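You operate a simulated robot arm through the tools that you are given. There is no shell and no other tool.

You run a simulated two-armed robot. Do the job below in one go: nothing can be reset, and whatever is moved stays where it is left.

JOB
Swap the fine worm on the spare shaft for the medium one and refit the collar.
Fine: collar and fine worm go to the green mat; the coarse worm stays at the foot.

It is judged by the outcome, as a careful person would: the job done as asked, and still so three seconds after it is handed in. It fails if anything else is knocked over, pushed out of place, dropped, spilled or broken.

ROBOT AND FRAMES
Two 7-joint arms with fingered hands on one trunk that stands fixed in place. Base frame: the origin is at the foot of the trunk, x ahead of it, y to its left, z up; the work surface is at about z = 850. Units: mm, rad, N and s.
The left shoulder is at [81, 241, 1517], the right one opposite. With the tool pointing down near the work surface each hand reaches from about 280 to 960 mm from the base axis, measured 20 degrees to its own side. Payload 4.9 kg a hand.
The tool frame of a hand sits at the grasp point between the pads (the TCP): z along the fingers, y along the line on which they close. The tips reach 32 mm beyond it. The gripper opens to 200 mm; its body begins 89 mm behind the TCP. The gripper is a hand of 4 fingers: y runs from the thumb to the fingers, the wrist lies at [0, 0, -267] in the tool frame, and closing takes about 1.5 s.
Orientation is told as [roll, pitch, yaw] about the base's x, y, z axes, in that order, counted from this pose: with the fingers straight down and closing along the base's y, the tool's x points along the base's -x, its y along +y and its z along -z.

CONTROLS
- The arms move only by the tool move_arm. It takes "left_increments", "right_increments" or both (then of equal length, played together; a hand with none holds still); each is text: rows parted by semicolons, each of 6 numbers parted by spaces: the shift along the base's x, y, z in mm, then the turn, a rotation vector about the base's x, y, z in degrees. In form: tx ty tz wx wy wz; .... A call has 1 to 20 rows; each row shifts and turns the commanded pose from where the row before left it. "left_claw" and "right_claw" are, for a hand that has rows, the closure, from 0 (fully open) to 1 (shut), set as the call begins (left out, the last holds). Each row takes 0.2 s and may step no farther than 50 mm and 0.15 rad from the row before; otherwise, or with a gripper value out of range, the whole call is refused. A pose out of reach is approached as far as the arm can. The call stops where the force on the tool passes 90 N (or 10 N more than at its start, if that is more) or the arm is blocked; 0.2 s more then pass. Each finger travels about 72 mm/s and halts on what it meets, pressing with about 21 N; the grip force reading is that of the motor and also rises with nothing between the fingers. The clock runs only during rows and for 0.2 s after the last one: add rows that do not move to give the fingers time. It gives the time, the measured TCP pose, the force on the tool (base axes), the opening and the grip force at its end, in the units of the frame above (readings bear some noise), with the torque about the TCP (base axes, N m) and any sound that the robot's microphone picked up.
- Cameras (640 x 400 px; columns grow to the right, rows downward): "scene" is now at [115.9, 13.7, 1688.2]; the picture's right is [0.02, -1.00, -0.00], its down [-0.66, -0.01, -0.75] and it looks along [0.75, 0.01, -0.66] (base axes); focal length 365 px, centre (320, 200). "left" rides on the left gripper at [-69, -69, -116] in its tool frame; the picture's right is [0.71, -0.71, 0.00], its down [0.54, 0.54, -0.64] and it looks along [0.45, 0.45, 0.77] (tool axes); focal length 226 px, centre (320, 200). "right" rides on the right gripper at [69, -69, -116] in its tool frame; the picture's right is [0.71, 0.71, 0.00], its down [-0.54, 0.54, -0.64] and it looks along [-0.46, 0.45, 0.77] (tool axes); focal length 226 px, centre (320, 200). There is no depth. A picture from a camera that has moved, and an enlarged one, comes with that camera's place and axes in the base frame and with its lens. The place of the scene camera against the robot may be out by one fixed shift of up to 18 mm in any direction.
- snapshot(camera): a new picture of that camera. The clock stands still meanwhile.
- move_column(by): slides the trunk up (or, below 0, down) by that many mm; the arms and the scene camera ride with it, the base frame stays. It gives what a move gives, with no picture.
- move_fingers(finger1, finger2, finger3, thumb_bend, hand): sets how far each is bent, from 0 (flat) to 1 (curled in); at 0.3 the hand is open as for a grip, at 0.7 the pads meet at the TCP. One left out holds its place. A second passes; each finger stops where it meets its share of the squeeze, and holds until it gets a number again. A gripper value or a shape takes the hand back. It gives what a move gives, with no picture; readings hold the bend of each and the force on the fingers (four entries, about 0 where the hand has none), thumb and palm.
- preshape(shape, hand): the hand has 4 fingers and takes this shape, open, in about a second: jaw (thumb against the fingers, like two jaws); tri (thumb and two fingers); tip (a fingertip pinch); poke (one finger out to press); point (the index stretched); flat (the hand flat); cup (the hand cupped); fist (a fist). The gripper value then closes the fingers along that shape, each until it touches; the sizes above hold for jaw. It gives what a move gives, with no picture.
- head_to(pan, tilt): turns the head with the scene camera to pan (to the left, within 1.501 rad either way) and tilt (down, from -0.506 to 1.204), counted from straight ahead of the robot. It gives what a move gives.
- inspect(camera, box): a new picture of the part [left, top, right, bottom] of that camera's present view, enlarged. The clock stands still meanwhile.
- hand_in(): hands the job in; it is judged then, once.

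Nothing tells you positions but the pictures and the camera data. Unless the task says otherwise, let go and move clear before handing in.

The tools are called after "Request:" by a JSON object that holds its "op" and its "data". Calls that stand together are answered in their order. move_arm: Moves the arms, as the interface text tells. Its arguments: {"type":"object","properties":{"left_increments":{"type":"string"},"left_claw":{"type":"number"},"right_increments":{"type":"string"},"right_claw":{"type":"number"}},"required":[]} The other tools are called the same way: move_column (by) moves the trunk up or down; preshape (shape, hand) gives the hand a shape; move_fingers (finger1, finger2, finger3, thumb_bend, hand) moves the fingers one by one; head_to (pan, tilt) turns the head that bears the scene camera; snapshot (camera) takes a picture; inspect (camera, box) takes an enlarged picture of a part of a camera's view; hand_in () hands the job in.

At the start:

```text
t: 0.0
left_tcp_pos: [733.2, 395.3, 1289.1]
left_orientation: [0.001, 0.002, 0.001]
left_ft_force: [0.9, -0.6, 0.0]
left_torque: [-0.01, 0.0, 0.0]
left_gripper_width: 199.9
left_gripper_force: 0.1
left_shape: jaw
left_bend: [0.3, 0.3, 0.3, 0.3]
left_finger forces: [0.0, 0.1, 0.0, 0.0, 0.0, 0.1]
right_tcp_pos: [759.5, -244.5, 1288.4]
right_orientation: [0.001, 0.002, -0.001]
right_ft_force: [0.0, 1.0, 0.0]
right_torque: [0.03, -0.05, -0.01]
right_gripper_width: 199.8
right_gripper_force: 0.1
right_shape: jaw
right_bend: [0.3, 0.3, 0.3, 0.3]
right_finger forces: [0.1, 0.0, 0.1, 0.0, 0.0, 0.0]
trunk travel left (down, up): [-425.0, 415.0]
head pan, tilt (commanded): [0.017, 0.723]
```

scene: 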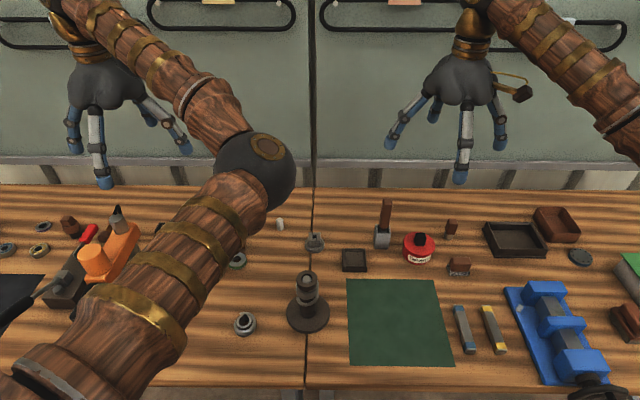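
right: 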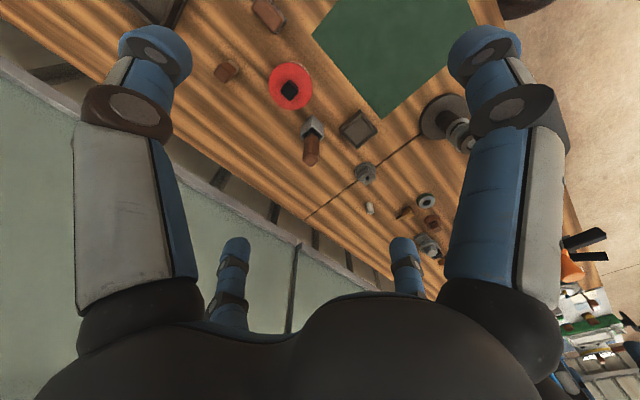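
left: 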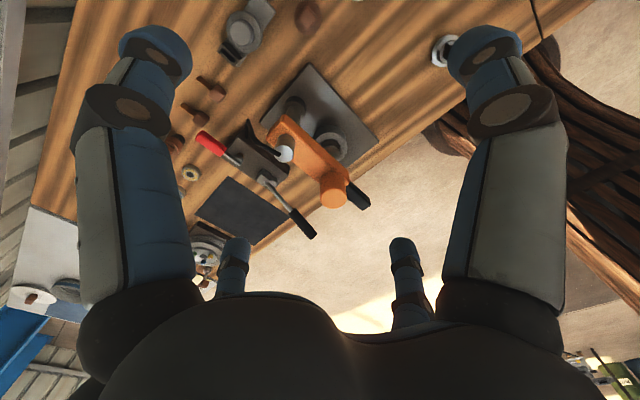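

I see a bench with a spindle on a round foot (the spare shaft) near the middle, a green mat right of it, and several small ring parts around. I'll look closer at the shaft and the loose parts before moving.

Request:
{"op": "inspect", "data": {"camera": "scene", "box": [220, 210, 380, 350]}}

Request:
{"op": "inspect", "data": {"camera": "scene", "box": [320, 190, 640, 390]}}

Request:
{"op": "inspect", "data": {"camera": "scene", "box": [0, 190, 160, 330]}}

```text
2.86 times, centred on (300, 280) of scene
camera zoom: at [115.9, 13.7, 1688.2], right [0.02, -1.0, 0.0], down [-0.66, -0.01, -0.75], along [0.75, 0.01, -0.66], focal length 1044 px, centre (377, -29)
```

zoom: 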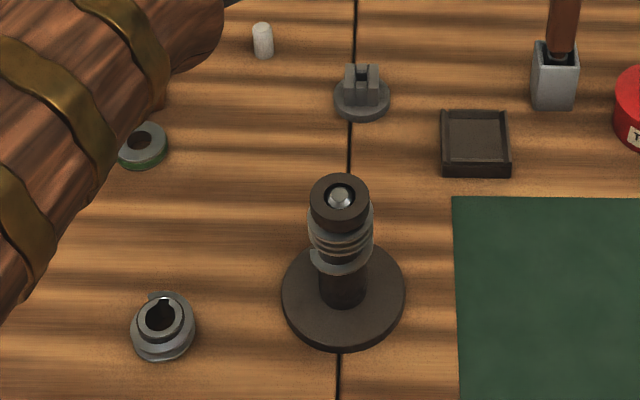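

```text
2.00 times, centred on (480, 290) of scene
camera zoom: at [115.9, 13.7, 1688.2], right [0.02, -1.0, 0.0], down [-0.66, -0.01, -0.75], along [0.75, 0.01, -0.66], focal length 731 px, centre (0, 20)
```

zoom: 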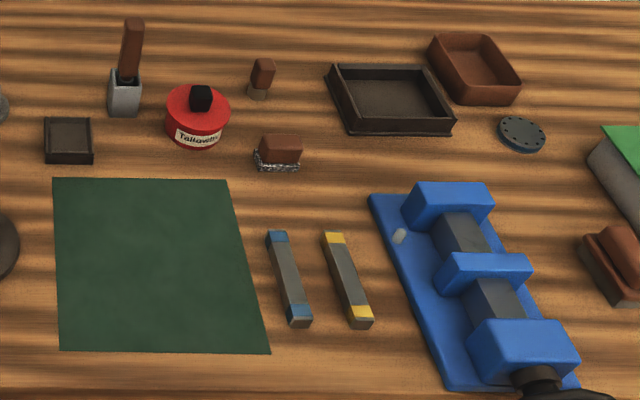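

```text
2.86 times, centred on (80, 260) of scene
camera zoom: at [115.9, 13.7, 1688.2], right [0.02, -1.0, 0.0], down [-0.66, -0.01, -0.75], along [0.75, 0.01, -0.66], focal length 1044 px, centre (1006, 29)
```

zoom: 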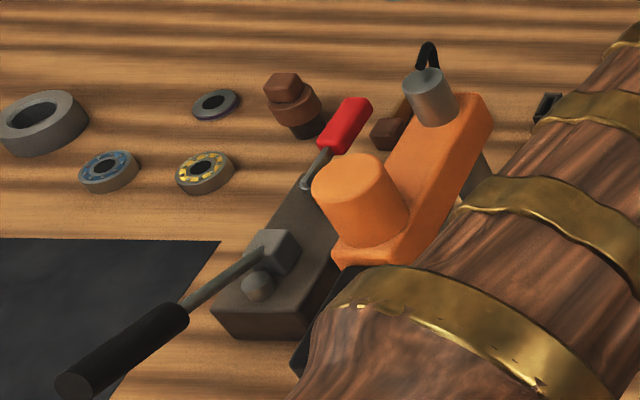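

The spare shaft stands near x≈624, y≈50 with a dark collar on top and a ridged worm below it; other grey parts lie around it. I'll swing the left arm aside to unblock the scene view and bring the right hand camera over the shaft for a close look.

Request:
{"op": "move_arm", "data": {"left_increments": "-20 40 10 0 0 0; -20 40 10 0 0 0; -20 40 10 0 0 0; -20 40 10 0 0 0; -20 40 10 0 0 0; -20 40 10 0 0 0; -20 40 10 0 0 0; -20 0 10 0 0 0", "right_increments": "-34 20 -20 0 0 0; -34 20 -20 0 0 0; -34 20 -20 0 0 0; -34 20 -20 0 0 0; -34 20 -20 0 0 0; -34 20 -20 0 0 0; -34 20 -20 0 0 0; -35 21 -18 0 0 0"}}

Request:
{"op": "snapshot", "data": {"camera": "right"}}

Request:
{"op": "snapshot", "data": {"camera": "scene"}}

Request:
{"op": "snapshot", "data": {"camera": "left"}}

```text
t: 1.8
left_tcp_pos: [571.1, 676.3, 1369.5]
left_orientation: [0.0, -0.001, -0.001]
left_ft_force: [0.1, -1.1, 0.0]
left_torque: [0.01, -0.03, 0.02]
left_gripper_width: 200.0
left_gripper_force: 0.0
left_shape: jaw
left_bend: [0.3, 0.3, 0.3, 0.3]
left_finger forces: [0.1, 0.0, 0.0, 0.0, 0.0, 0.1]
right_tcp_pos: [486.6, -82.8, 1130.4]
right_orientation: [0.0, 0.0, 0.0]
right_ft_force: [-0.5, -1.0, -0.3]
right_torque: [0.01, -0.03, 0.01]
right_gripper_width: 199.9
right_gripper_force: 0.1
right_shape: jaw
right_bend: [0.3, 0.3, 0.3, 0.3]
right_finger forces: [0.0, 0.0, 0.1, 0.0, 0.1, 0.1]
trunk travel left (down, up): [-425.0, 415.0]
head pan, tilt (commanded): [0.017, 0.723]
```

```text
taken
camera right: at [419.7, -152.6, 1247.0], right [-0.71, 0.71, 0.0], down [0.54, 0.54, 0.64], along [0.45, 0.45, -0.77], focal length 226 px, centre (320, 200)
```

right: 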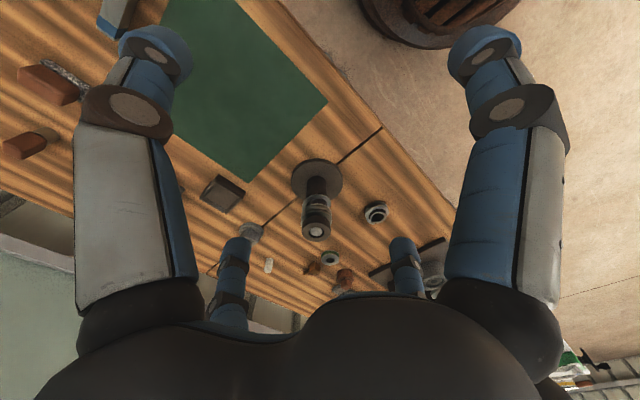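

```text
taken
camera scene: at [114.3, 13.2, 1688.4], right [0.02, -1.0, 0.0], down [-0.66, -0.01, -0.75], along [0.75, 0.01, -0.66], focal length 365 px, centre (320, 200)
```

scene: 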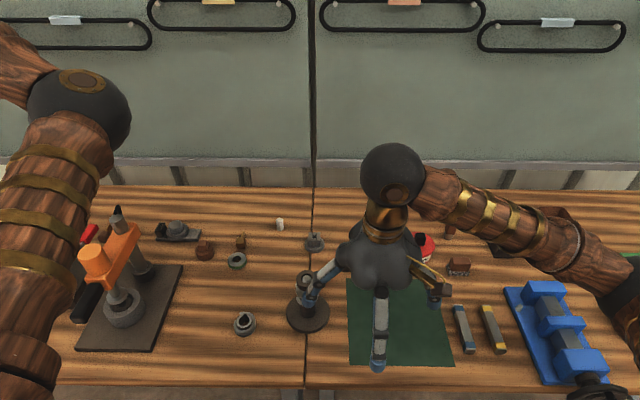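

```text
taken
camera left: at [640.6, 608.3, 1487.4], right [-0.71, -0.71, 0.0], down [-0.54, 0.54, 0.64], along [-0.45, 0.46, -0.77], focal length 226 px, centre (320, 200)
```

left: 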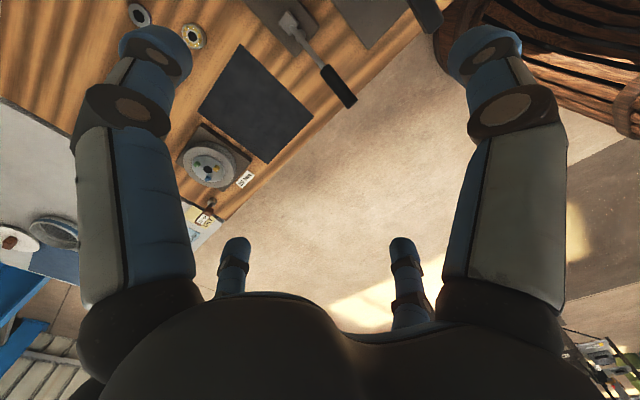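

Request:
{"op": "inspect", "data": {"camera": "right", "box": [260, 130, 420, 290]}}

Request:
{"op": "inspect", "data": {"camera": "scene", "box": [140, 200, 340, 345]}}

Request:
{"op": "inspect", "data": {"camera": "scene", "box": [270, 250, 350, 340]}}

```text
2.50 times, centred on (340, 210) of right
camera zoom: at [419.7, -152.6, 1247.0], right [-0.71, 0.71, 0.0], down [0.54, 0.54, 0.64], along [0.45, 0.45, -0.77], focal length 565 px, centre (270, 175)
```

zoom: 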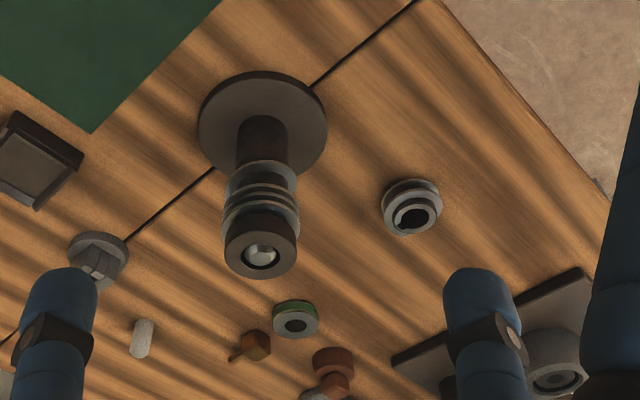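

```text
2.76 times, centred on (240, 272) of scene
camera zoom: at [114.3, 13.2, 1688.4], right [0.02, -1.0, 0.0], down [-0.66, -0.01, -0.75], along [0.75, 0.01, -0.66], focal length 1008 px, centre (541, 0)
```

zoom: 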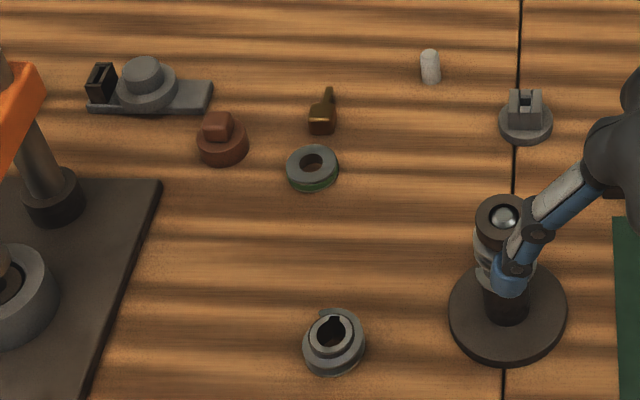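

```text
4.44 times, centred on (310, 295) of scene
camera zoom: at [114.3, 13.2, 1688.4], right [0.02, -1.0, 0.0], down [-0.66, -0.01, -0.75], along [0.75, 0.01, -0.66], focal length 1624 px, centre (364, -222)
```

zoom: 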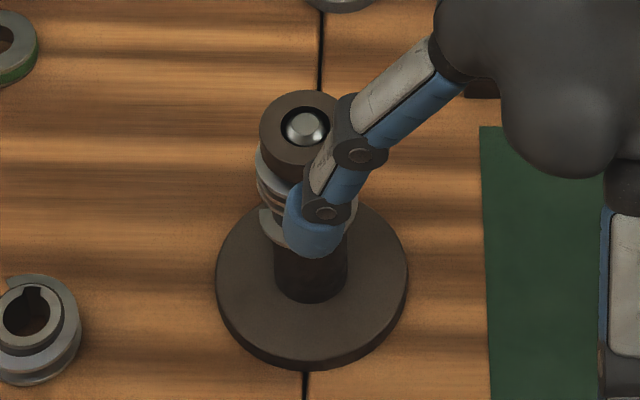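

The stack on the shaft is a dark collar over a ridged worm over a dark seat; a loose keyed worm sits near (583, 204) and a green-banded ring near (782, 257). I need a lower, more level view to tell the worms apart, so I tilt the right hand camera.

Request:
{"op": "move_arm", "data": {"right_increments": "1 0 -35 5.3 -5.3 0; 1 0 -35 5.3 -5.3 0; 1 0 -35 5.3 -5.3 0; 2 0 -36 5.3 -5.3 0"}}

Request:
{"op": "inspect", "data": {"camera": "right", "box": [240, 100, 440, 260]}}

Request:
{"op": "snapshot", "data": {"camera": "right"}}

```text
t: 2.8
left_tcp_pos: [571.0, 675.7, 1371.1]
left_orientation: [0.0, 0.001, -0.001]
left_ft_force: [-0.1, -0.3, 0.2]
left_torque: [-0.01, -0.05, -0.01]
left_gripper_width: 199.8
left_gripper_force: 0.2
left_shape: jaw
left_bend: [0.3, 0.3, 0.3, 0.3]
left_finger forces: [0.0, 0.0, 0.0, 0.0, 0.1, 0.1]
right_tcp_pos: [489.4, -84.5, 991.5]
right_orientation: [0.389, -0.364, -0.07]
right_ft_force: [-1.0, 0.8, 0.4]
right_torque: [-0.04, -0.04, 0.01]
right_gripper_width: 199.8
right_gripper_force: 0.1
right_shape: jaw
right_bend: [0.3, 0.3, 0.3, 0.3]
right_finger forces: [0.0, 0.0, 0.1, 0.0, 0.0, 0.1]
trunk travel left (down, up): [-425.0, 415.0]
head pan, tilt (commanded): [0.017, 0.723]
```

```text
2.50 times, centred on (340, 180) of right
camera zoom: at [391.9, -185.7, 1043.5], right [-0.71, 0.71, 0.0], down [0.24, 0.24, 0.94], along [0.66, 0.67, -0.34], focal length 565 px, centre (270, 250)
```

zoom: 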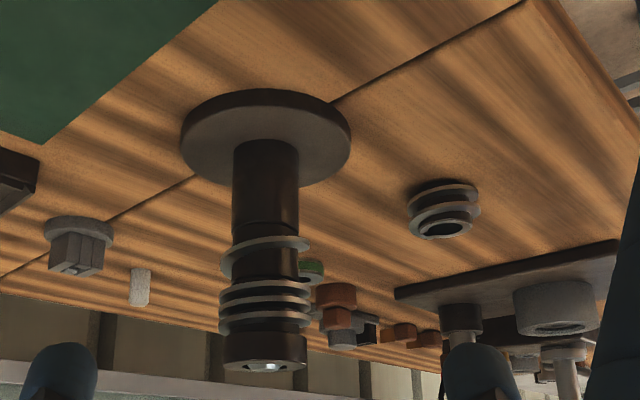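

```text
taken
camera right: at [391.9, -185.7, 1043.5], right [-0.71, 0.71, 0.0], down [0.24, 0.24, 0.94], along [0.66, 0.67, -0.34], focal length 226 px, centre (320, 200)
```

right: 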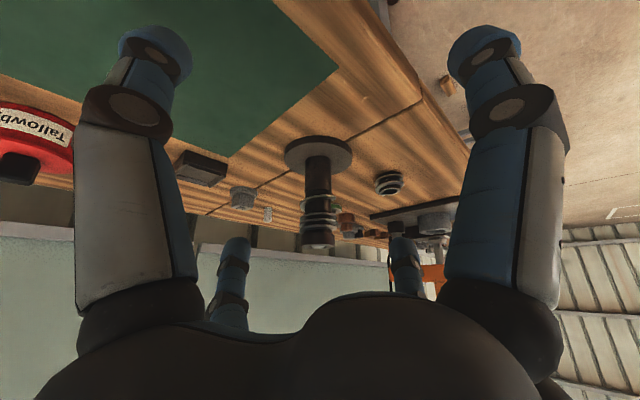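

Upside-down in this view: foot plate, dark post, a wide-pitch worm, a close-pitch (fine) worm, then the collar on top; a mid-pitch worm lies loose to the side. I'll zoom in to confirm before handling.

Request:
{"op": "inspect", "data": {"camera": "right", "box": [280, 180, 360, 260]}}

Request:
{"op": "inspect", "data": {"camera": "right", "box": [360, 150, 420, 210]}}

```text
5.00 times, centred on (320, 220) of right
camera zoom: at [391.9, -185.7, 1043.5], right [-0.71, 0.71, 0.0], down [0.24, 0.24, 0.94], along [0.66, 0.67, -0.34], focal length 1130 px, centre (320, 100)
```

zoom: 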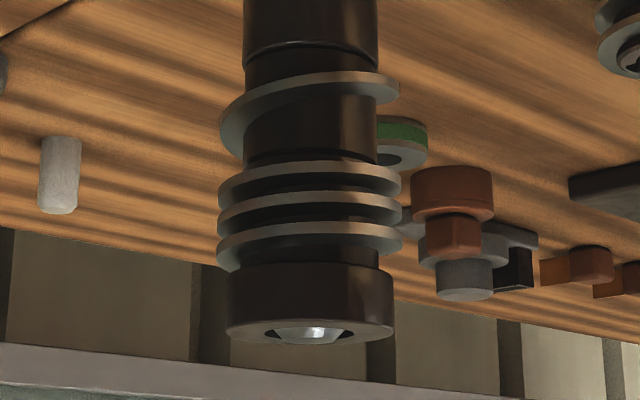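

```text
6.67 times, centred on (390, 180) of right
camera zoom: at [391.9, -185.7, 1043.5], right [-0.71, 0.71, 0.0], down [0.24, 0.24, 0.94], along [0.66, 0.67, -0.34], focal length 1507 px, centre (-147, 333)
```

zoom: 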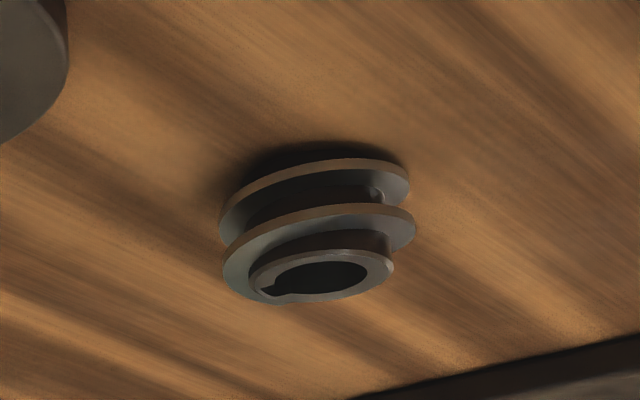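

The stack from the foot up is coarse worm (one turn), fine worm (three turns), collar; the loose two-turn worm near y≈200 is the medium. Triangulating, the collar top is at about (620, 39, 997), so I bring the right hand upright and above it.

Request:
{"op": "move_arm", "data": {"right_increments": "0 0 35 -5.3 5.3 0; 0 0 35 -5.3 5.3 0; 0 0 35 -5.3 5.3 0; 0 0 35 -5.3 5.3 0; 33 31 0 0 0 0; 33 31 0 0 0 0; 33 31 0 0 0 0; 32 30 0 0 0 0"}}

Request:
{"op": "snapshot", "data": {"camera": "right"}}

Request:
{"op": "inspect", "data": {"camera": "right", "box": [240, 120, 400, 220]}}

Request:
{"op": "snapshot", "data": {"camera": "scene"}}

```text
t: 4.6
left_tcp_pos: [573.8, 678.8, 1367.8]
left_orientation: [-0.002, 0.003, -0.001]
left_ft_force: [0.4, 0.4, 0.9]
left_torque: [-0.05, 0.01, 0.0]
left_gripper_width: 199.8
left_gripper_force: 0.1
left_shape: jaw
left_bend: [0.3, 0.3, 0.3, 0.3]
left_finger forces: [0.1, 0.0, 0.0, 0.0, 0.1, 0.0]
right_tcp_pos: [622.5, 41.4, 1129.3]
right_orientation: [-0.004, 0.002, 0.0]
right_ft_force: [0.1, 0.2, 0.1]
right_torque: [-0.03, -0.02, -0.03]
right_gripper_width: 200.0
right_gripper_force: 0.1
right_shape: jaw
right_bend: [0.3, 0.3, 0.3, 0.3]
right_finger forces: [0.0, 0.0, 0.0, 0.0, 0.1, 0.0]
trunk travel left (down, up): [-425.0, 415.0]
head pan, tilt (commanded): [0.017, 0.723]
```

```text
taken
camera right: at [556.1, -26.1, 1244.9], right [-0.71, 0.71, 0.0], down [0.54, 0.54, 0.64], along [0.45, 0.45, -0.77], focal length 226 px, centre (320, 200)
```

right: 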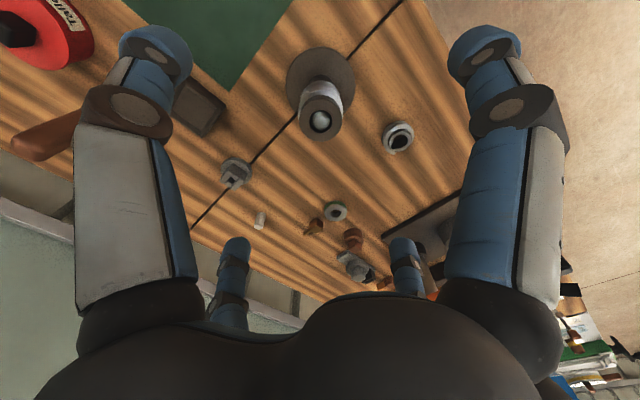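

```text
4.00 times, centred on (320, 170) of right
camera zoom: at [556.1, -26.1, 1244.9], right [-0.71, 0.71, 0.0], down [0.54, 0.54, 0.64], along [0.45, 0.45, -0.77], focal length 904 px, centre (320, 320)
```

zoom: 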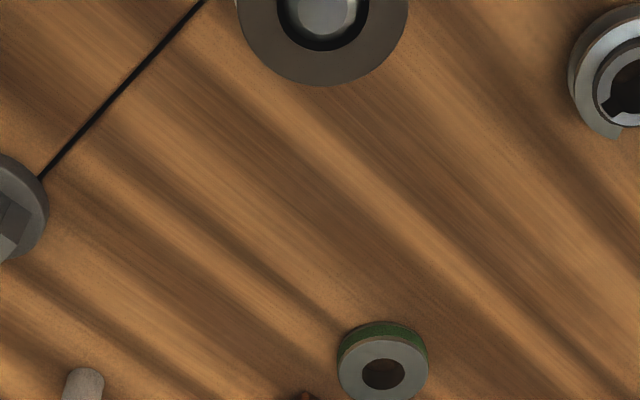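

```text
taken
camera scene: at [117.0, 16.2, 1688.1], right [0.02, -1.0, 0.0], down [-0.66, -0.01, -0.75], along [0.75, 0.01, -0.66], focal length 365 px, centre (320, 200)
```

scene: 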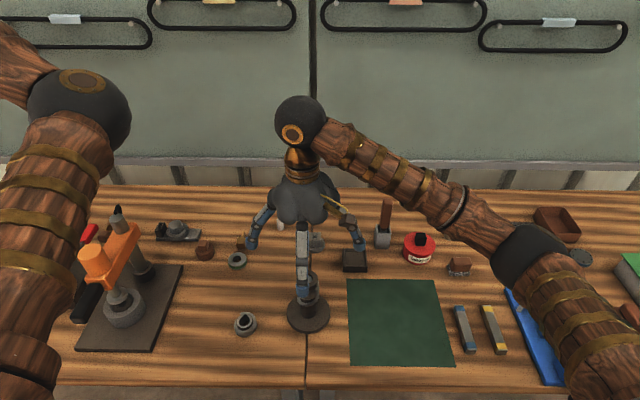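

Request:
{"op": "inspect", "data": {"camera": "right", "box": [270, 60, 430, 160]}}

Request:
{"op": "inspect", "data": {"camera": "right", "box": [285, 70, 355, 140]}}

```text
4.00 times, centred on (350, 110) of right
camera zoom: at [556.1, -26.1, 1244.9], right [-0.71, 0.71, 0.0], down [0.54, 0.54, 0.64], along [0.45, 0.45, -0.77], focal length 904 px, centre (200, 560)
```

zoom: 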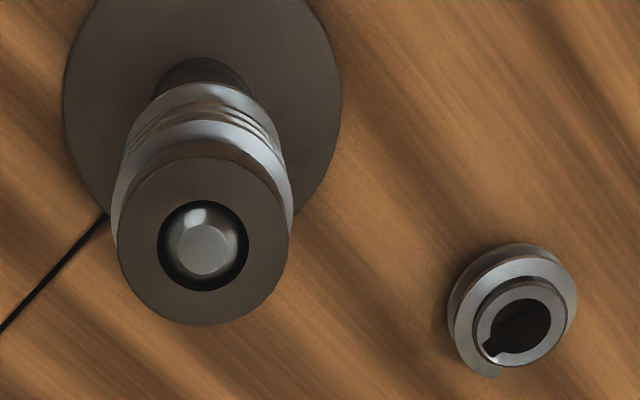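

```text
5.71 times, centred on (320, 105) of right
camera zoom: at [556.1, -26.1, 1244.9], right [-0.71, 0.71, 0.0], down [0.54, 0.54, 0.64], along [0.45, 0.45, -0.77], focal length 1292 px, centre (320, 743)
```

zoom: 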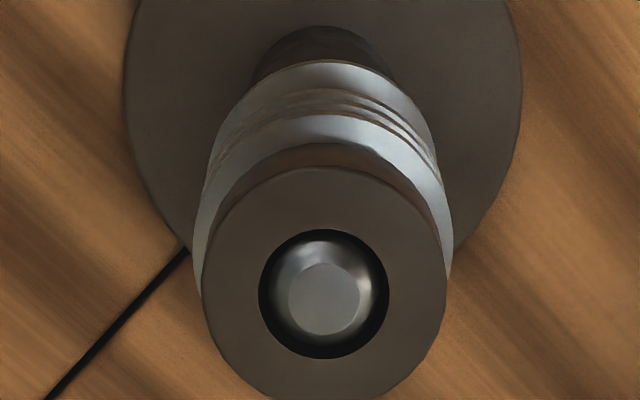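

The collar is a plain ring around a chamfered shaft end, about 48 mm across; the hand has four fingers closing in from all sides, which suits round parts. I centre over it, come down to just above, and test-close the fingers in the air to see where the tips go.

Request:
{"op": "move_arm", "data": {"right_increments": "-3.7 -2.6 -35 0 0 0; 0 0 -40 0 0 0; 0 0 0 0 0 0; 0 0 0 0 0 0; 0 0 0 0 0 0; 0 0 0 0 0 0; 0 0 0 0 0 0; 0 0 0 0 0 0", "right_claw": 0.6}}

Request:
{"op": "snapshot", "data": {"camera": "right"}}

Request:
{"op": "inspect", "data": {"camera": "scene", "box": [220, 170, 400, 340]}}

```text
t: 6.4
left_tcp_pos: [572.3, 676.2, 1369.3]
left_orientation: [-0.001, 0.001, 0.0]
left_ft_force: [-0.9, 0.7, 0.0]
left_torque: [0.03, -0.02, -0.03]
left_gripper_width: 199.8
left_gripper_force: 0.1
left_shape: jaw
left_bend: [0.3, 0.3, 0.3, 0.3]
left_finger forces: [0.0, 0.1, 0.0, 0.0, 0.1, 0.0]
right_tcp_pos: [619.3, 37.8, 1054.2]
right_orientation: [0.001, 0.003, 0.001]
right_ft_force: [-0.3, -0.2, 0.0]
right_torque: [-0.01, 0.01, 0.01]
right_gripper_width: 80.4
right_gripper_force: 0.0
right_shape: jaw
right_bend: [0.42, 0.42, 0.42, 0.41]
right_finger forces: [0.1, 0.1, 0.1, 0.1, 0.1, 0.1]
trunk travel left (down, up): [-425.0, 415.0]
head pan, tilt (commanded): [0.017, 0.723]
```

```text
taken
camera right: at [552.2, -30.2, 1171.0], right [-0.71, 0.71, 0.0], down [0.54, 0.54, 0.64], along [0.45, 0.45, -0.77], focal length 226 px, centre (320, 200)
```

right: 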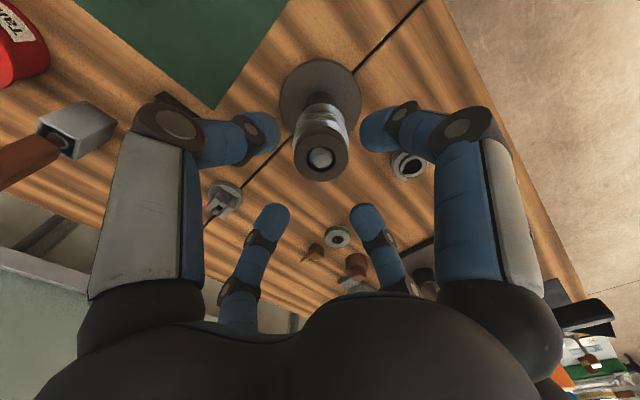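

```text
2.35 times, centred on (310, 255) of scene
camera zoom: at [116.1, 14.1, 1688.2], right [0.02, -1.0, 0.0], down [-0.66, -0.01, -0.75], along [0.75, 0.01, -0.66], focal length 860 px, centre (344, 71)
```

zoom: 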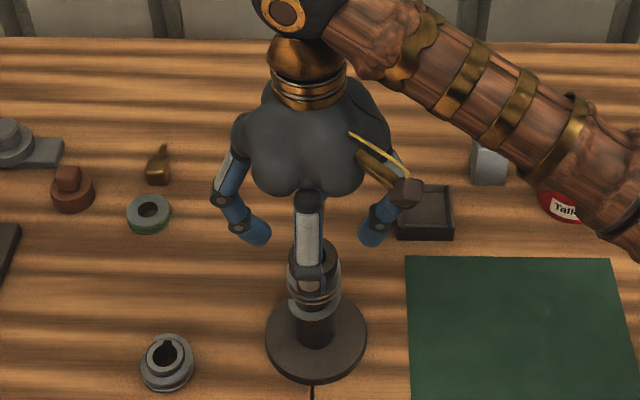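

Opening follows 200·(1−claw) and the four tips end roughly 30 mm below the TCP. I check the centring from here before going down.

Request:
{"op": "inspect", "data": {"camera": "right", "box": [280, 110, 360, 190]}}

```text
5.00 times, centred on (320, 150) of right
camera zoom: at [552.2, -30.2, 1171.0], right [-0.71, 0.71, 0.0], down [0.54, 0.54, 0.64], along [0.45, 0.45, -0.77], focal length 1130 px, centre (320, 450)
```

zoom: 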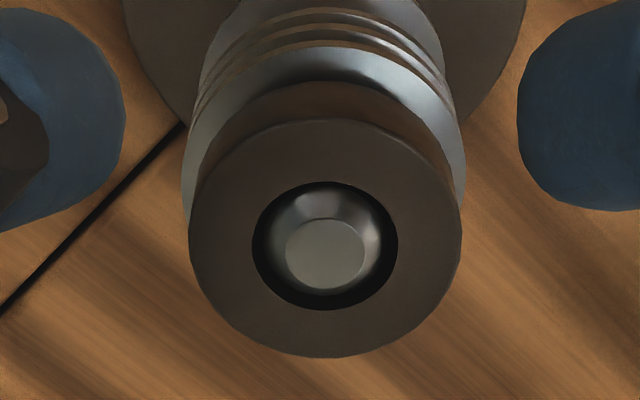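

Centred within about 1 mm. I go down so the tips sit level with the collar's lower half, then check before gripping.

Request:
{"op": "move_arm", "data": {"right_increments": "0.4 -0.5 -22 0 0 0; 0 0 -21 0 0 0; 0 0 0 0 0 0", "right_claw": 0.6}}

Request:
{"op": "inspect", "data": {"camera": "right", "box": [220, 110, 420, 270]}}

Request:
{"op": "inspect", "data": {"camera": "scene", "box": [250, 220, 370, 340]}}

```text
t: 7.2
left_tcp_pos: [572.2, 677.4, 1370.4]
left_orientation: [0.0, -0.001, 0.0]
left_ft_force: [0.3, -0.8, 0.9]
left_torque: [0.02, 0.01, 0.04]
left_gripper_width: 199.9
left_gripper_force: 0.1
left_shape: jaw
left_bend: [0.3, 0.3, 0.3, 0.3]
left_finger forces: [0.0, 0.0, 0.0, 0.1, 0.0, 0.0]
right_tcp_pos: [619.0, 36.8, 1011.6]
right_orientation: [0.0, 0.0, 0.0]
right_ft_force: [0.3, -0.5, -0.1]
right_torque: [0.01, -0.03, -0.04]
right_gripper_width: 80.3
right_gripper_force: 0.0
right_shape: jaw
right_bend: [0.42, 0.42, 0.42, 0.41]
right_finger forces: [0.0, 0.1, 0.1, 0.1, 0.0, 0.0]
trunk travel left (down, up): [-425.0, 415.0]
head pan, tilt (commanded): [0.017, 0.723]
```

```text
2.50 times, centred on (320, 190) of right
camera zoom: at [552.0, -30.8, 1128.5], right [-0.71, 0.71, 0.0], down [0.54, 0.54, 0.64], along [0.45, 0.45, -0.77], focal length 565 px, centre (320, 225)
```

zoom: 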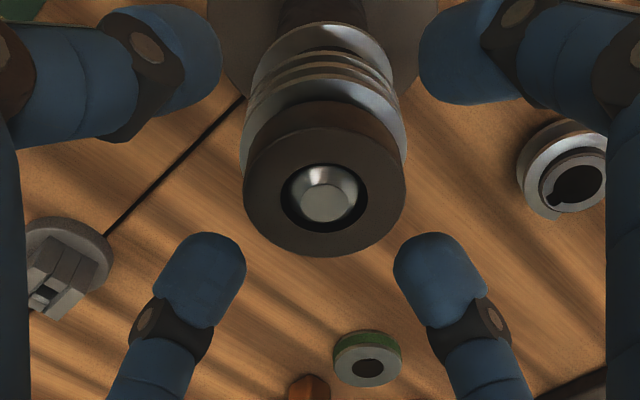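

```text
3.33 times, centred on (310, 280) of scene
camera zoom: at [115.7, 14.0, 1688.2], right [0.02, -1.0, 0.0], down [-0.66, -0.01, -0.75], along [0.75, 0.01, -0.66], focal length 1218 px, centre (353, -67)
```

zoom: 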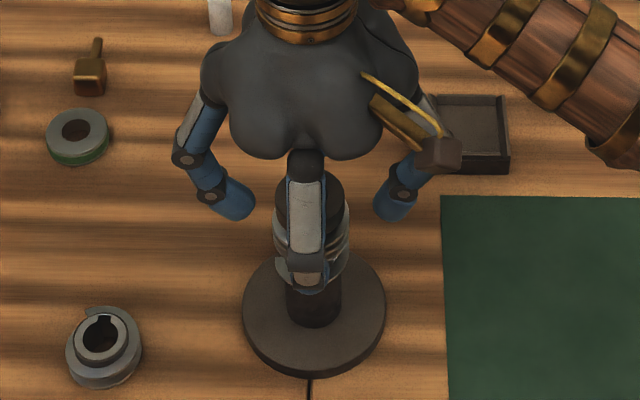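

Request:
{"op": "move_arm", "data": {"right_increments": "0 0 0 0 0 0; 0 0 0 0 0 0; 0 0 0 0 0 0; 0 0 0 0 0 0; 0 0 0 0 0 0", "right_claw": 0.85}}

Request:
{"op": "inspect", "data": {"camera": "right", "box": [240, 100, 400, 260]}}

Request:
{"op": "inspect", "data": {"camera": "scene", "box": [260, 230, 360, 340]}}

```text
t: 8.4
left_tcp_pos: [572.0, 676.9, 1370.3]
left_orientation: [0.001, 0.002, 0.0]
left_ft_force: [-1.2, 0.0, 0.0]
left_torque: [-0.02, 0.01, -0.01]
left_gripper_width: 200.0
left_gripper_force: 0.1
left_shape: jaw
left_bend: [0.3, 0.3, 0.3, 0.3]
left_finger forces: [0.0, 0.1, 0.0, 0.0, 0.0, 0.0]
right_tcp_pos: [618.7, 37.9, 1010.9]
right_orientation: [0.002, 0.002, 0.0]
right_ft_force: [0.5, 1.3, -0.2]
right_torque: [0.07, 0.02, -0.01]
right_gripper_width: 39.4
right_gripper_force: 20.9
right_shape: jaw
right_bend: [0.55, 0.53, 0.54, 0.54]
right_finger forces: [17.1, 20.5, 18.2, 0.1, 18.0, 0.0]
trunk travel left (down, up): [-425.0, 415.0]
head pan, tilt (commanded): [0.017, 0.723]
```

```text
2.50 times, centred on (320, 180) of right
camera zoom: at [552.1, -30.6, 1128.4], right [-0.71, 0.71, 0.0], down [0.54, 0.54, 0.64], along [0.45, 0.45, -0.77], focal length 565 px, centre (320, 250)
```

zoom: 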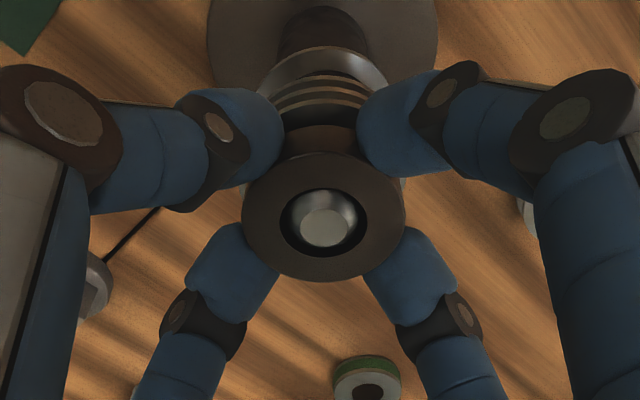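

```text
3.64 times, centred on (310, 285) of scene
camera zoom: at [116.0, 14.1, 1688.2], right [0.02, -1.0, 0.0], down [-0.66, -0.01, -0.75], along [0.75, 0.01, -0.66], focal length 1328 px, centre (356, -109)
```

zoom: 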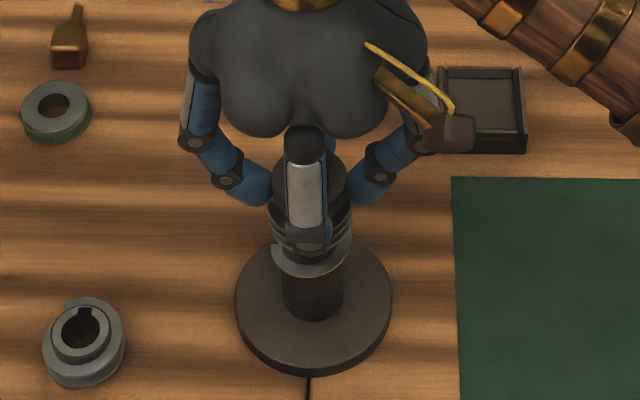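

All four fingers hold the collar with about 18 N each. I lift straight up gently and check that only the collar comes.

Request:
{"op": "move_arm", "data": {"right_increments": "0 0 10 0 0 0; 0 0 10 0 0 0; 0 0 15 0 0 0; 0 0 20 0 0 0; 0 0 20 0 0 0; 0 0 20 0 0 0; 0 0 0 0 0 0"}}

Request:
{"op": "snapshot", "data": {"camera": "right"}}

Request:
{"op": "inspect", "data": {"camera": "scene", "box": [250, 200, 370, 340]}}

```text
t: 10.0
left_tcp_pos: [573.1, 677.8, 1369.4]
left_orientation: [-0.002, 0.002, -0.001]
left_ft_force: [0.5, 0.1, 0.7]
left_torque: [-0.01, -0.01, 0.01]
left_gripper_width: 199.7
left_gripper_force: 0.0
left_shape: jaw
left_bend: [0.3, 0.3, 0.3, 0.3]
left_finger forces: [0.1, 0.1, 0.1, 0.0, 0.0, 0.0]
right_tcp_pos: [618.5, 37.6, 1107.3]
right_orientation: [-0.001, 0.0, 0.0]
right_ft_force: [-0.2, 0.1, -1.1]
right_torque: [0.01, 0.03, 0.02]
right_gripper_width: 39.2
right_gripper_force: 20.7
right_shape: jaw
right_bend: [0.55, 0.53, 0.54, 0.54]
right_finger forces: [17.1, 19.9, 18.4, 0.0, 18.5, 0.1]
trunk travel left (down, up): [-425.0, 415.0]
head pan, tilt (commanded): [0.017, 0.723]
```

```text
taken
camera right: at [551.6, -30.7, 1223.3], right [-0.71, 0.71, 0.0], down [0.54, 0.54, 0.64], along [0.45, 0.45, -0.77], focal length 226 px, centre (320, 200)
```

right: 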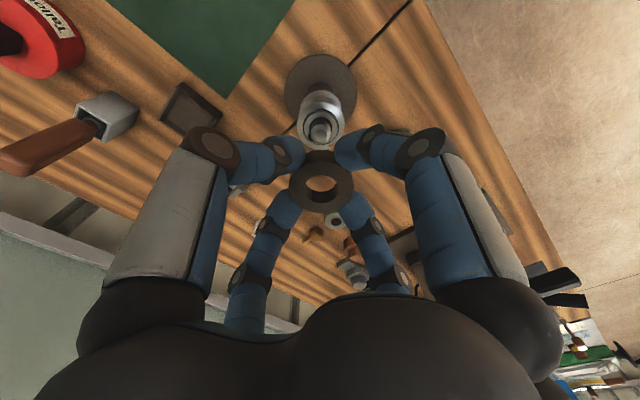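

```text
2.86 times, centred on (310, 270) of scene
camera zoom: at [116.1, 14.0, 1688.2], right [0.02, -1.0, 0.0], down [-0.66, -0.01, -0.75], along [0.75, 0.01, -0.66], focal length 1044 px, centre (349, 0)
```

zoom: 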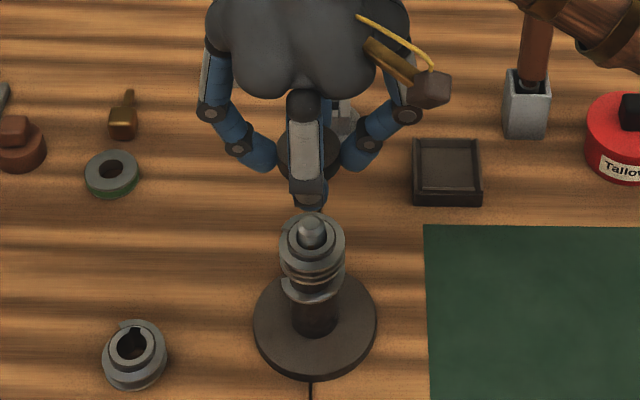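

The collar came off cleanly and the rest of the stack stayed. I look at the exposed shaft end for a key and at how the collar sits in the grip.

Request:
{"op": "inspect", "data": {"camera": "right", "box": [280, 80, 360, 150]}}

Request:
{"op": "inspect", "data": {"camera": "right", "box": [270, 140, 370, 230]}}

Request:
{"op": "inspect", "data": {"camera": "scene", "box": [290, 260, 335, 310]}}

```text
5.71 times, centred on (320, 115) of right
camera zoom: at [551.6, -30.7, 1223.3], right [-0.71, 0.71, 0.0], down [0.54, 0.54, 0.64], along [0.45, 0.45, -0.77], focal length 1292 px, centre (320, 686)
```

zoom: 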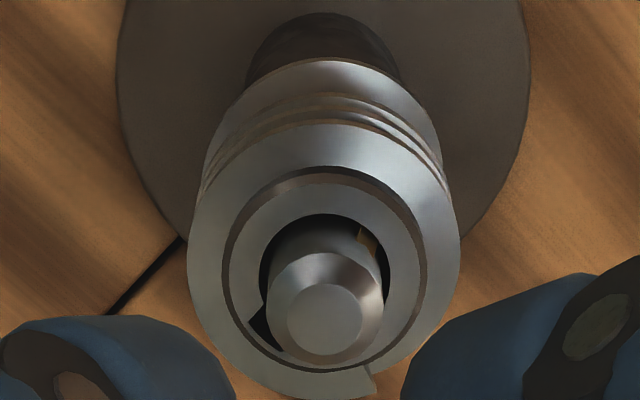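

```text
4.44 times, centred on (320, 185) of right
camera zoom: at [551.6, -30.7, 1223.3], right [-0.71, 0.71, 0.0], down [0.54, 0.54, 0.64], along [0.45, 0.45, -0.77], focal length 1005 px, centre (320, 267)
```

zoom: 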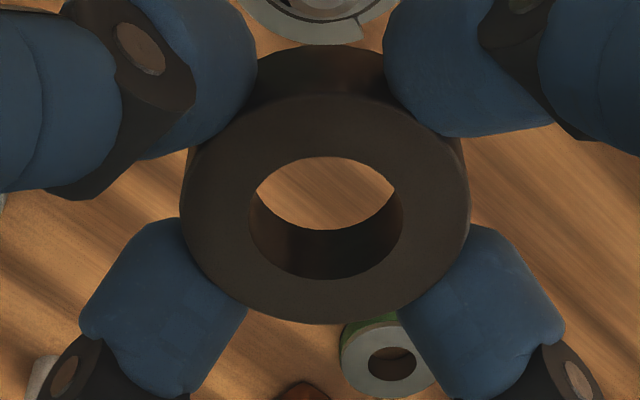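

```text
8.00 times, centred on (312, 285) of scene
camera zoom: at [116.1, 14.0, 1688.2], right [0.02, -1.0, 0.0], down [-0.66, -0.01, -0.75], along [0.75, 0.01, -0.66], focal length 2923 px, centre (380, -480)
```

zoom: 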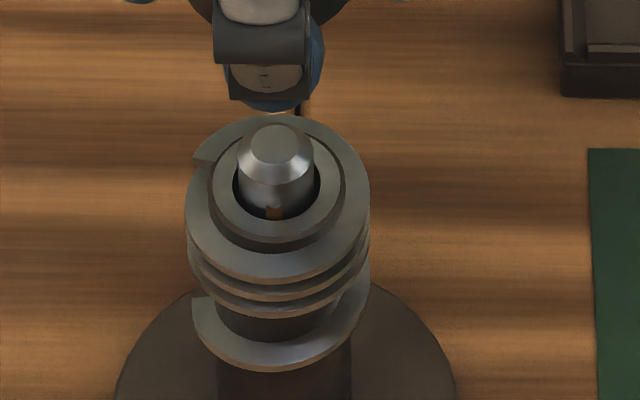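

The shaft carries a small brass key on its −x side while the fine worm's keyway seems to face +x, so I'll study that after parking the collar. Now I carry the collar to the green mat (mat spans about x 493–730, y −300 to −60).

Request:
{"op": "move_arm", "data": {"right_increments": "0 0 20 0 0 0; 8 -40 0 0 0 0; 8 -40 0 0 0 0; 8 -42 0 0 0 0; 7 -40 0 0 0 0; 0 0 -45 0 0 0; 0 0 -45 0 0 0; 0 0 -45 0 0 0; 0 0 -45 0 0 0; 0 0 -30 0 0 0; 0 0 -15 0 0 0; 0 0 0 0 0 0"}}

Request:
{"op": "snapshot", "data": {"camera": "right"}}

Request:
{"op": "snapshot", "data": {"camera": "scene"}}

```text
t: 12.6
left_tcp_pos: [573.7, 676.8, 1369.7]
left_orientation: [0.002, 0.003, 0.001]
left_ft_force: [0.2, 0.6, 1.3]
left_torque: [0.01, 0.04, 0.01]
left_gripper_width: 200.1
left_gripper_force: 0.0
left_shape: jaw
left_bend: [0.3, 0.3, 0.3, 0.3]
left_finger forces: [0.0, 0.0, 0.1, 0.0, 0.0, 0.1]
right_tcp_pos: [650.0, -125.5, 901.3]
right_orientation: [0.001, 0.002, -0.001]
right_ft_force: [0.2, 0.6, -1.4]
right_torque: [0.03, -0.01, 0.0]
right_gripper_width: 39.0
right_gripper_force: 21.6
right_shape: jaw
right_bend: [0.55, 0.53, 0.54, 0.54]
right_finger forces: [16.9, 19.7, 18.5, 0.0, 18.3, 0.1]
trunk travel left (down, up): [-425.0, 415.0]
head pan, tilt (commanded): [0.017, 0.723]
```

```text
taken
camera right: at [583.7, -193.6, 1018.3], right [-0.71, 0.71, 0.0], down [0.54, 0.54, 0.64], along [0.45, 0.45, -0.77], focal length 226 px, centre (320, 200)
```

right: 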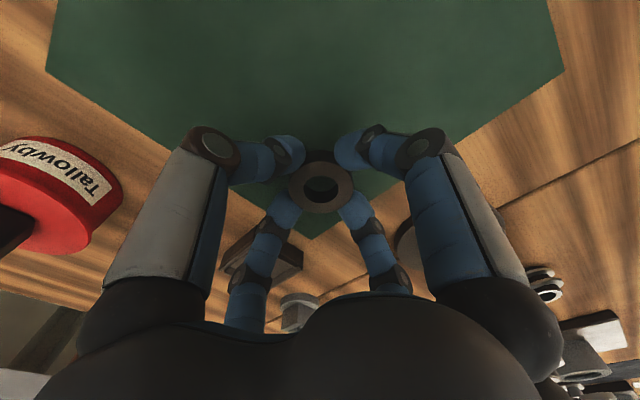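

```text
taken
camera scene: at [116.2, 14.0, 1688.2], right [0.02, -1.0, 0.0], down [-0.66, -0.01, -0.75], along [0.75, 0.01, -0.66], focal length 365 px, centre (320, 200)
```

scene: 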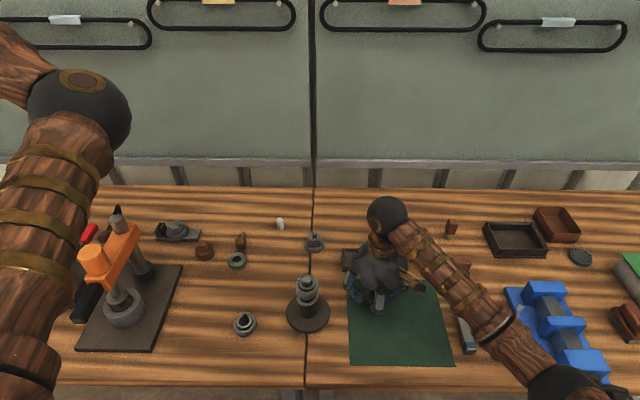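

The collar is over the mat at about 15–20 mm height. I lower in small steps, watching the force.

Request:
{"op": "move_arm", "data": {"right_increments": "0 0 -6 0 0 0; 0 0 -5 0 0 0; 0 0 -2 0 0 0; 0 0 0 0 0 0"}}

Request:
{"op": "inspect", "data": {"camera": "right", "box": [260, 110, 380, 230]}}

Request:
{"op": "inspect", "data": {"camera": "scene", "box": [330, 250, 430, 330]}}

```text
t: 13.6
left_tcp_pos: [572.8, 677.1, 1369.5]
left_orientation: [0.0, 0.003, 0.0]
left_ft_force: [0.4, 0.2, -0.2]
left_torque: [-0.02, -0.01, 0.02]
left_gripper_width: 199.9
left_gripper_force: 0.1
left_shape: jaw
left_bend: [0.3, 0.3, 0.3, 0.3]
left_finger forces: [0.0, 0.0, 0.0, 0.0, 0.1, 0.0]
right_tcp_pos: [650.9, -126.5, 888.4]
right_orientation: [-0.001, 0.002, 0.0]
right_ft_force: [0.0, 0.1, -1.6]
right_torque: [0.04, -0.02, 0.03]
right_gripper_width: 39.0
right_gripper_force: 21.6
right_shape: jaw
right_bend: [0.55, 0.53, 0.54, 0.54]
right_finger forces: [16.9, 19.6, 18.5, 0.0, 18.4, 0.0]
trunk travel left (down, up): [-425.0, 415.0]
head pan, tilt (commanded): [0.017, 0.723]
```

```text
3.33 times, centred on (320, 170) of right
camera zoom: at [583.2, -194.2, 1005.2], right [-0.71, 0.71, 0.0], down [0.54, 0.54, 0.64], along [0.45, 0.45, -0.77], focal length 754 px, centre (320, 300)
```

zoom: 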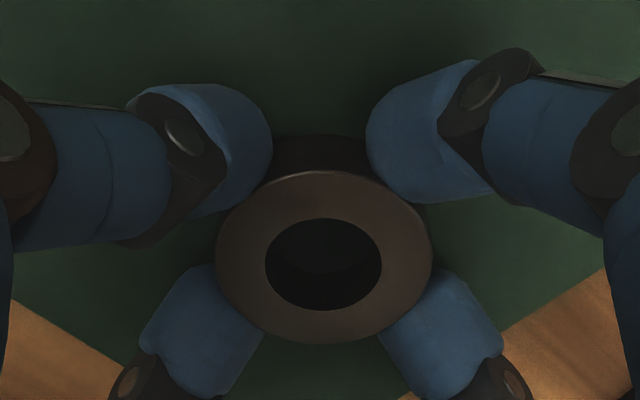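

```text
5.00 times, centred on (380, 290) of scene
camera zoom: at [116.0, 13.8, 1688.2], right [0.02, -1.0, 0.0], down [-0.66, -0.01, -0.75], along [0.75, 0.01, -0.66], focal length 1827 px, centre (20, -250)
```

zoom: 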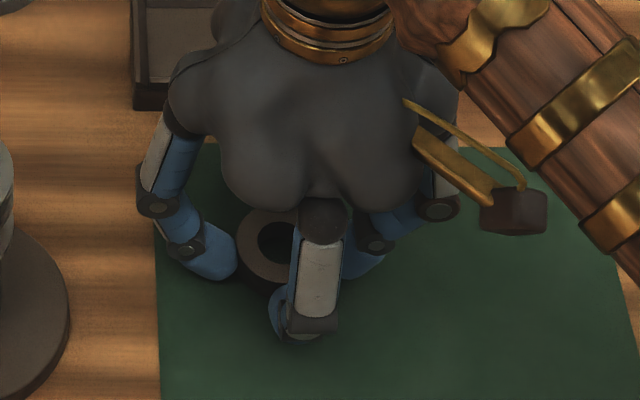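

Request:
{"op": "move_arm", "data": {"right_increments": "0 0 -2 0 0 0; 0 0 -1 0 0 0; 0 0 0 0 0 0"}}

```text
t: 14.4
left_tcp_pos: [572.9, 676.4, 1368.7]
left_orientation: [0.0, 0.001, 0.0]
left_ft_force: [0.4, -0.3, 0.3]
left_torque: [0.01, 0.01, 0.03]
left_gripper_width: 199.8
left_gripper_force: 0.0
left_shape: jaw
left_bend: [0.3, 0.3, 0.3, 0.3]
left_finger forces: [0.0, 0.0, 0.0, 0.1, 0.1, 0.0]
right_tcp_pos: [650.4, -126.4, 885.4]
right_orientation: [0.001, 0.002, -0.001]
right_ft_force: [-0.1, 0.2, -1.2]
right_torque: [-0.05, 0.02, 0.0]
right_gripper_width: 39.5
right_gripper_force: 21.1
right_shape: jaw
right_bend: [0.55, 0.53, 0.54, 0.54]
right_finger forces: [16.8, 19.6, 18.5, 0.0, 18.4, 0.1]
trunk travel left (down, up): [-425.0, 415.0]
head pan, tilt (commanded): [0.017, 0.723]
```

Request:
{"op": "move_arm", "data": {"right_increments": "0 0 -1.5 0 0 0; 0 0 -1 0 0 0; 0 0 0 0 0 0"}}

```text
t: 15.2
left_tcp_pos: [572.0, 676.6, 1371.3]
left_orientation: [0.0, -0.001, 0.002]
left_ft_force: [-0.5, -0.2, -0.4]
left_torque: [-0.01, -0.02, 0.01]
left_gripper_width: 199.6
left_gripper_force: 0.0
left_shape: jaw
left_bend: [0.3, 0.3, 0.3, 0.3]
left_finger forces: [0.0, 0.1, 0.0, 0.0, 0.0, 0.1]
right_tcp_pos: [650.4, -125.7, 883.3]
right_orientation: [0.001, -0.001, -0.001]
right_ft_force: [-0.1, 0.1, 6.5]
right_torque: [0.19, -0.07, -0.02]
right_gripper_width: 39.4
right_gripper_force: 20.3
right_shape: jaw
right_bend: [0.55, 0.53, 0.54, 0.54]
right_finger forces: [17.3, 27.1, 20.7, 0.0, 19.3, 0.1]
trunk travel left (down, up): [-425.0, 415.0]
head pan, tilt (commanded): [0.017, 0.723]
```

Contact with the mat at about TCP z 884 (6.5 N). I release the collar and rise.

Request:
{"op": "move_arm", "data": {"right_increments": "0 0 0.5 0 0 0; 0 0 0.5 0 0 0; 0 0 0 0 0 0; 0 0 0 0 0 0; 0 0 10 0 0 0; 0 0 20 0 0 0; 0 0 40 0 0 0; 0 0 40 0 0 0; 0 0 0 0 0 0", "right_claw": 0.5}}

Request:
{"op": "snapshot", "data": {"camera": "right"}}

Request:
{"op": "inspect", "data": {"camera": "right", "box": [270, 110, 370, 190]}}

```text
t: 17.2
left_tcp_pos: [572.2, 676.0, 1369.5]
left_orientation: [0.0, 0.001, 0.001]
left_ft_force: [-0.3, 0.0, 0.2]
left_torque: [0.0, -0.02, 0.02]
left_gripper_width: 199.9
left_gripper_force: 0.1
left_shape: jaw
left_bend: [0.3, 0.3, 0.3, 0.3]
left_finger forces: [0.0, 0.0, 0.1, 0.0, 0.1, 0.0]
right_tcp_pos: [649.1, -125.0, 995.2]
right_orientation: [-0.003, 0.003, 0.0]
right_ft_force: [0.7, -0.6, -0.2]
right_torque: [-0.04, -0.01, 0.03]
right_gripper_width: 99.6
right_gripper_force: 0.0
right_shape: jaw
right_bend: [0.38, 0.38, 0.38, 0.36]
right_finger forces: [0.0, 0.0, 0.1, 0.0, 0.0, 0.1]
trunk travel left (down, up): [-425.0, 415.0]
head pan, tilt (commanded): [0.017, 0.723]
```

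```text
taken
camera right: at [583.2, -192.6, 1111.2], right [-0.71, 0.71, 0.0], down [0.54, 0.54, 0.64], along [0.45, 0.45, -0.77], focal length 226 px, centre (320, 200)
```

right: 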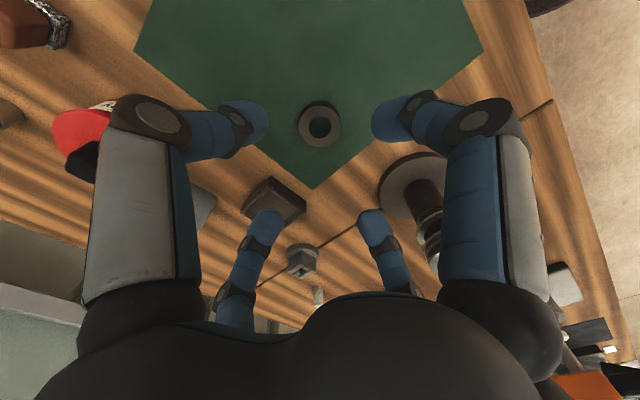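

```text
5.00 times, centred on (320, 150) of right
camera zoom: at [583.2, -192.6, 1111.2], right [-0.71, 0.71, 0.0], down [0.54, 0.54, 0.64], along [0.45, 0.45, -0.77], focal length 1130 px, centre (320, 450)
```

zoom: 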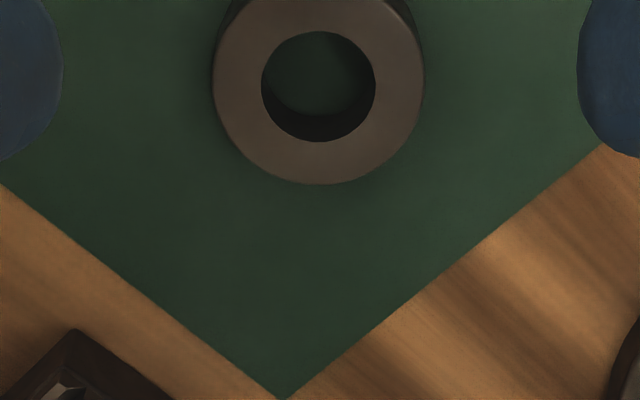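

The collar rests on the mat near (650, −126). Now I raise the hand and tilt it so its camera looks straight down on the shaft to study the key and keyway.

Request:
{"op": "move_arm", "data": {"right_increments": "0 0 45 0 0 0; 0 0 45 0 0 0; -6 33 45 -5.66 5.66 0; -6 33 35 -5.66 5.66 0; -7 33 35 -5.66 5.66 0; -7 33 0 -5.66 5.66 0; -6 32 0 -5.66 5.66 0; 0 0 0 0 0 0", "right_claw": 0}}

Request:
{"op": "snapshot", "data": {"camera": "right"}}

```text
refused: row 3 steps farther than a row can; nothing moved
```

```text
taken
camera right: at [583.2, -192.6, 1111.2], right [-0.71, 0.71, 0.0], down [0.54, 0.54, 0.64], along [0.45, 0.45, -0.77], focal length 226 px, centre (320, 200)
```

right: 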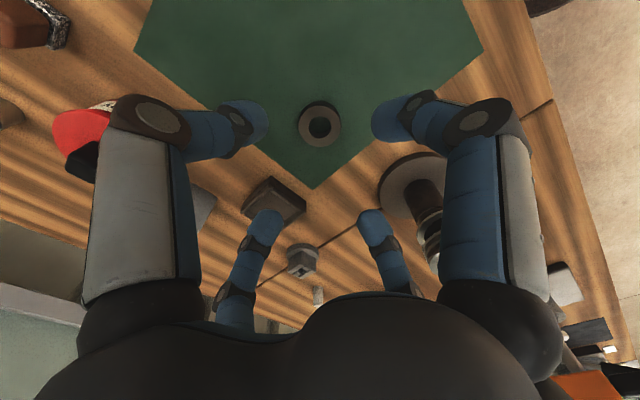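

The step was too long; I split it into smaller ones.

Request:
{"op": "move_arm", "data": {"right_increments": "0 0 45 0 0 0; 0 0 45 0 0 0; -6 33 32 -5.66 5.66 0; -6 33 32 -5.66 5.66 0; -7 33 32 -5.66 5.66 0; -7 33 19 -5.66 5.66 0; -6 32 0 -5.66 5.66 0; 0 0 0 0 0 0", "right_claw": 0}}

Request:
{"op": "snapshot", "data": {"camera": "right"}}

```text
t: 19.0
left_tcp_pos: [572.7, 675.1, 1370.9]
left_orientation: [0.002, 0.001, -0.001]
left_ft_force: [-0.7, 0.3, 1.3]
left_torque: [0.09, -0.02, -0.04]
left_gripper_width: 200.1
left_gripper_force: 0.1
left_shape: jaw
left_bend: [0.3, 0.3, 0.3, 0.3]
left_finger forces: [0.0, 0.0, 0.0, 0.1, 0.0, 0.0]
right_tcp_pos: [617.7, 37.9, 1199.6]
right_orientation: [-0.535, 0.471, -0.133]
right_ft_force: [0.2, -0.8, 0.0]
right_torque: [0.01, -0.01, 0.0]
right_gripper_width: 199.7
right_gripper_force: 0.1
right_shape: jaw
right_bend: [0.3, 0.3, 0.3, 0.3]
right_finger forces: [0.0, 0.0, 0.1, 0.1, 0.1, 0.1]
trunk travel left (down, up): [-425.0, 415.0]
head pan, tilt (commanded): [0.017, 0.723]
```

```text
taken
camera right: at [619.6, 38.6, 1352.4], right [-0.71, 0.71, 0.0], down [0.71, 0.71, 0.0], along [0.0, 0.0, -1.0], focal length 226 px, centre (320, 200)
```

right: 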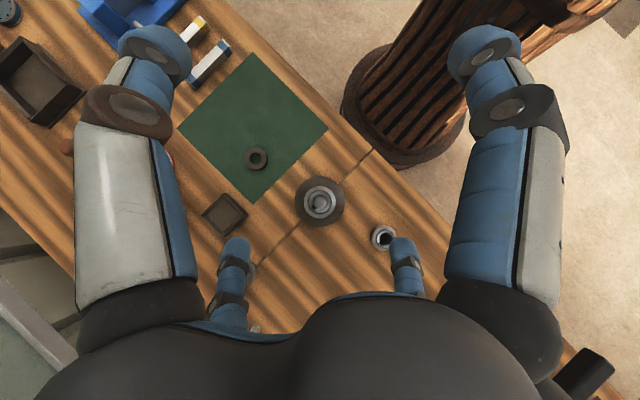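

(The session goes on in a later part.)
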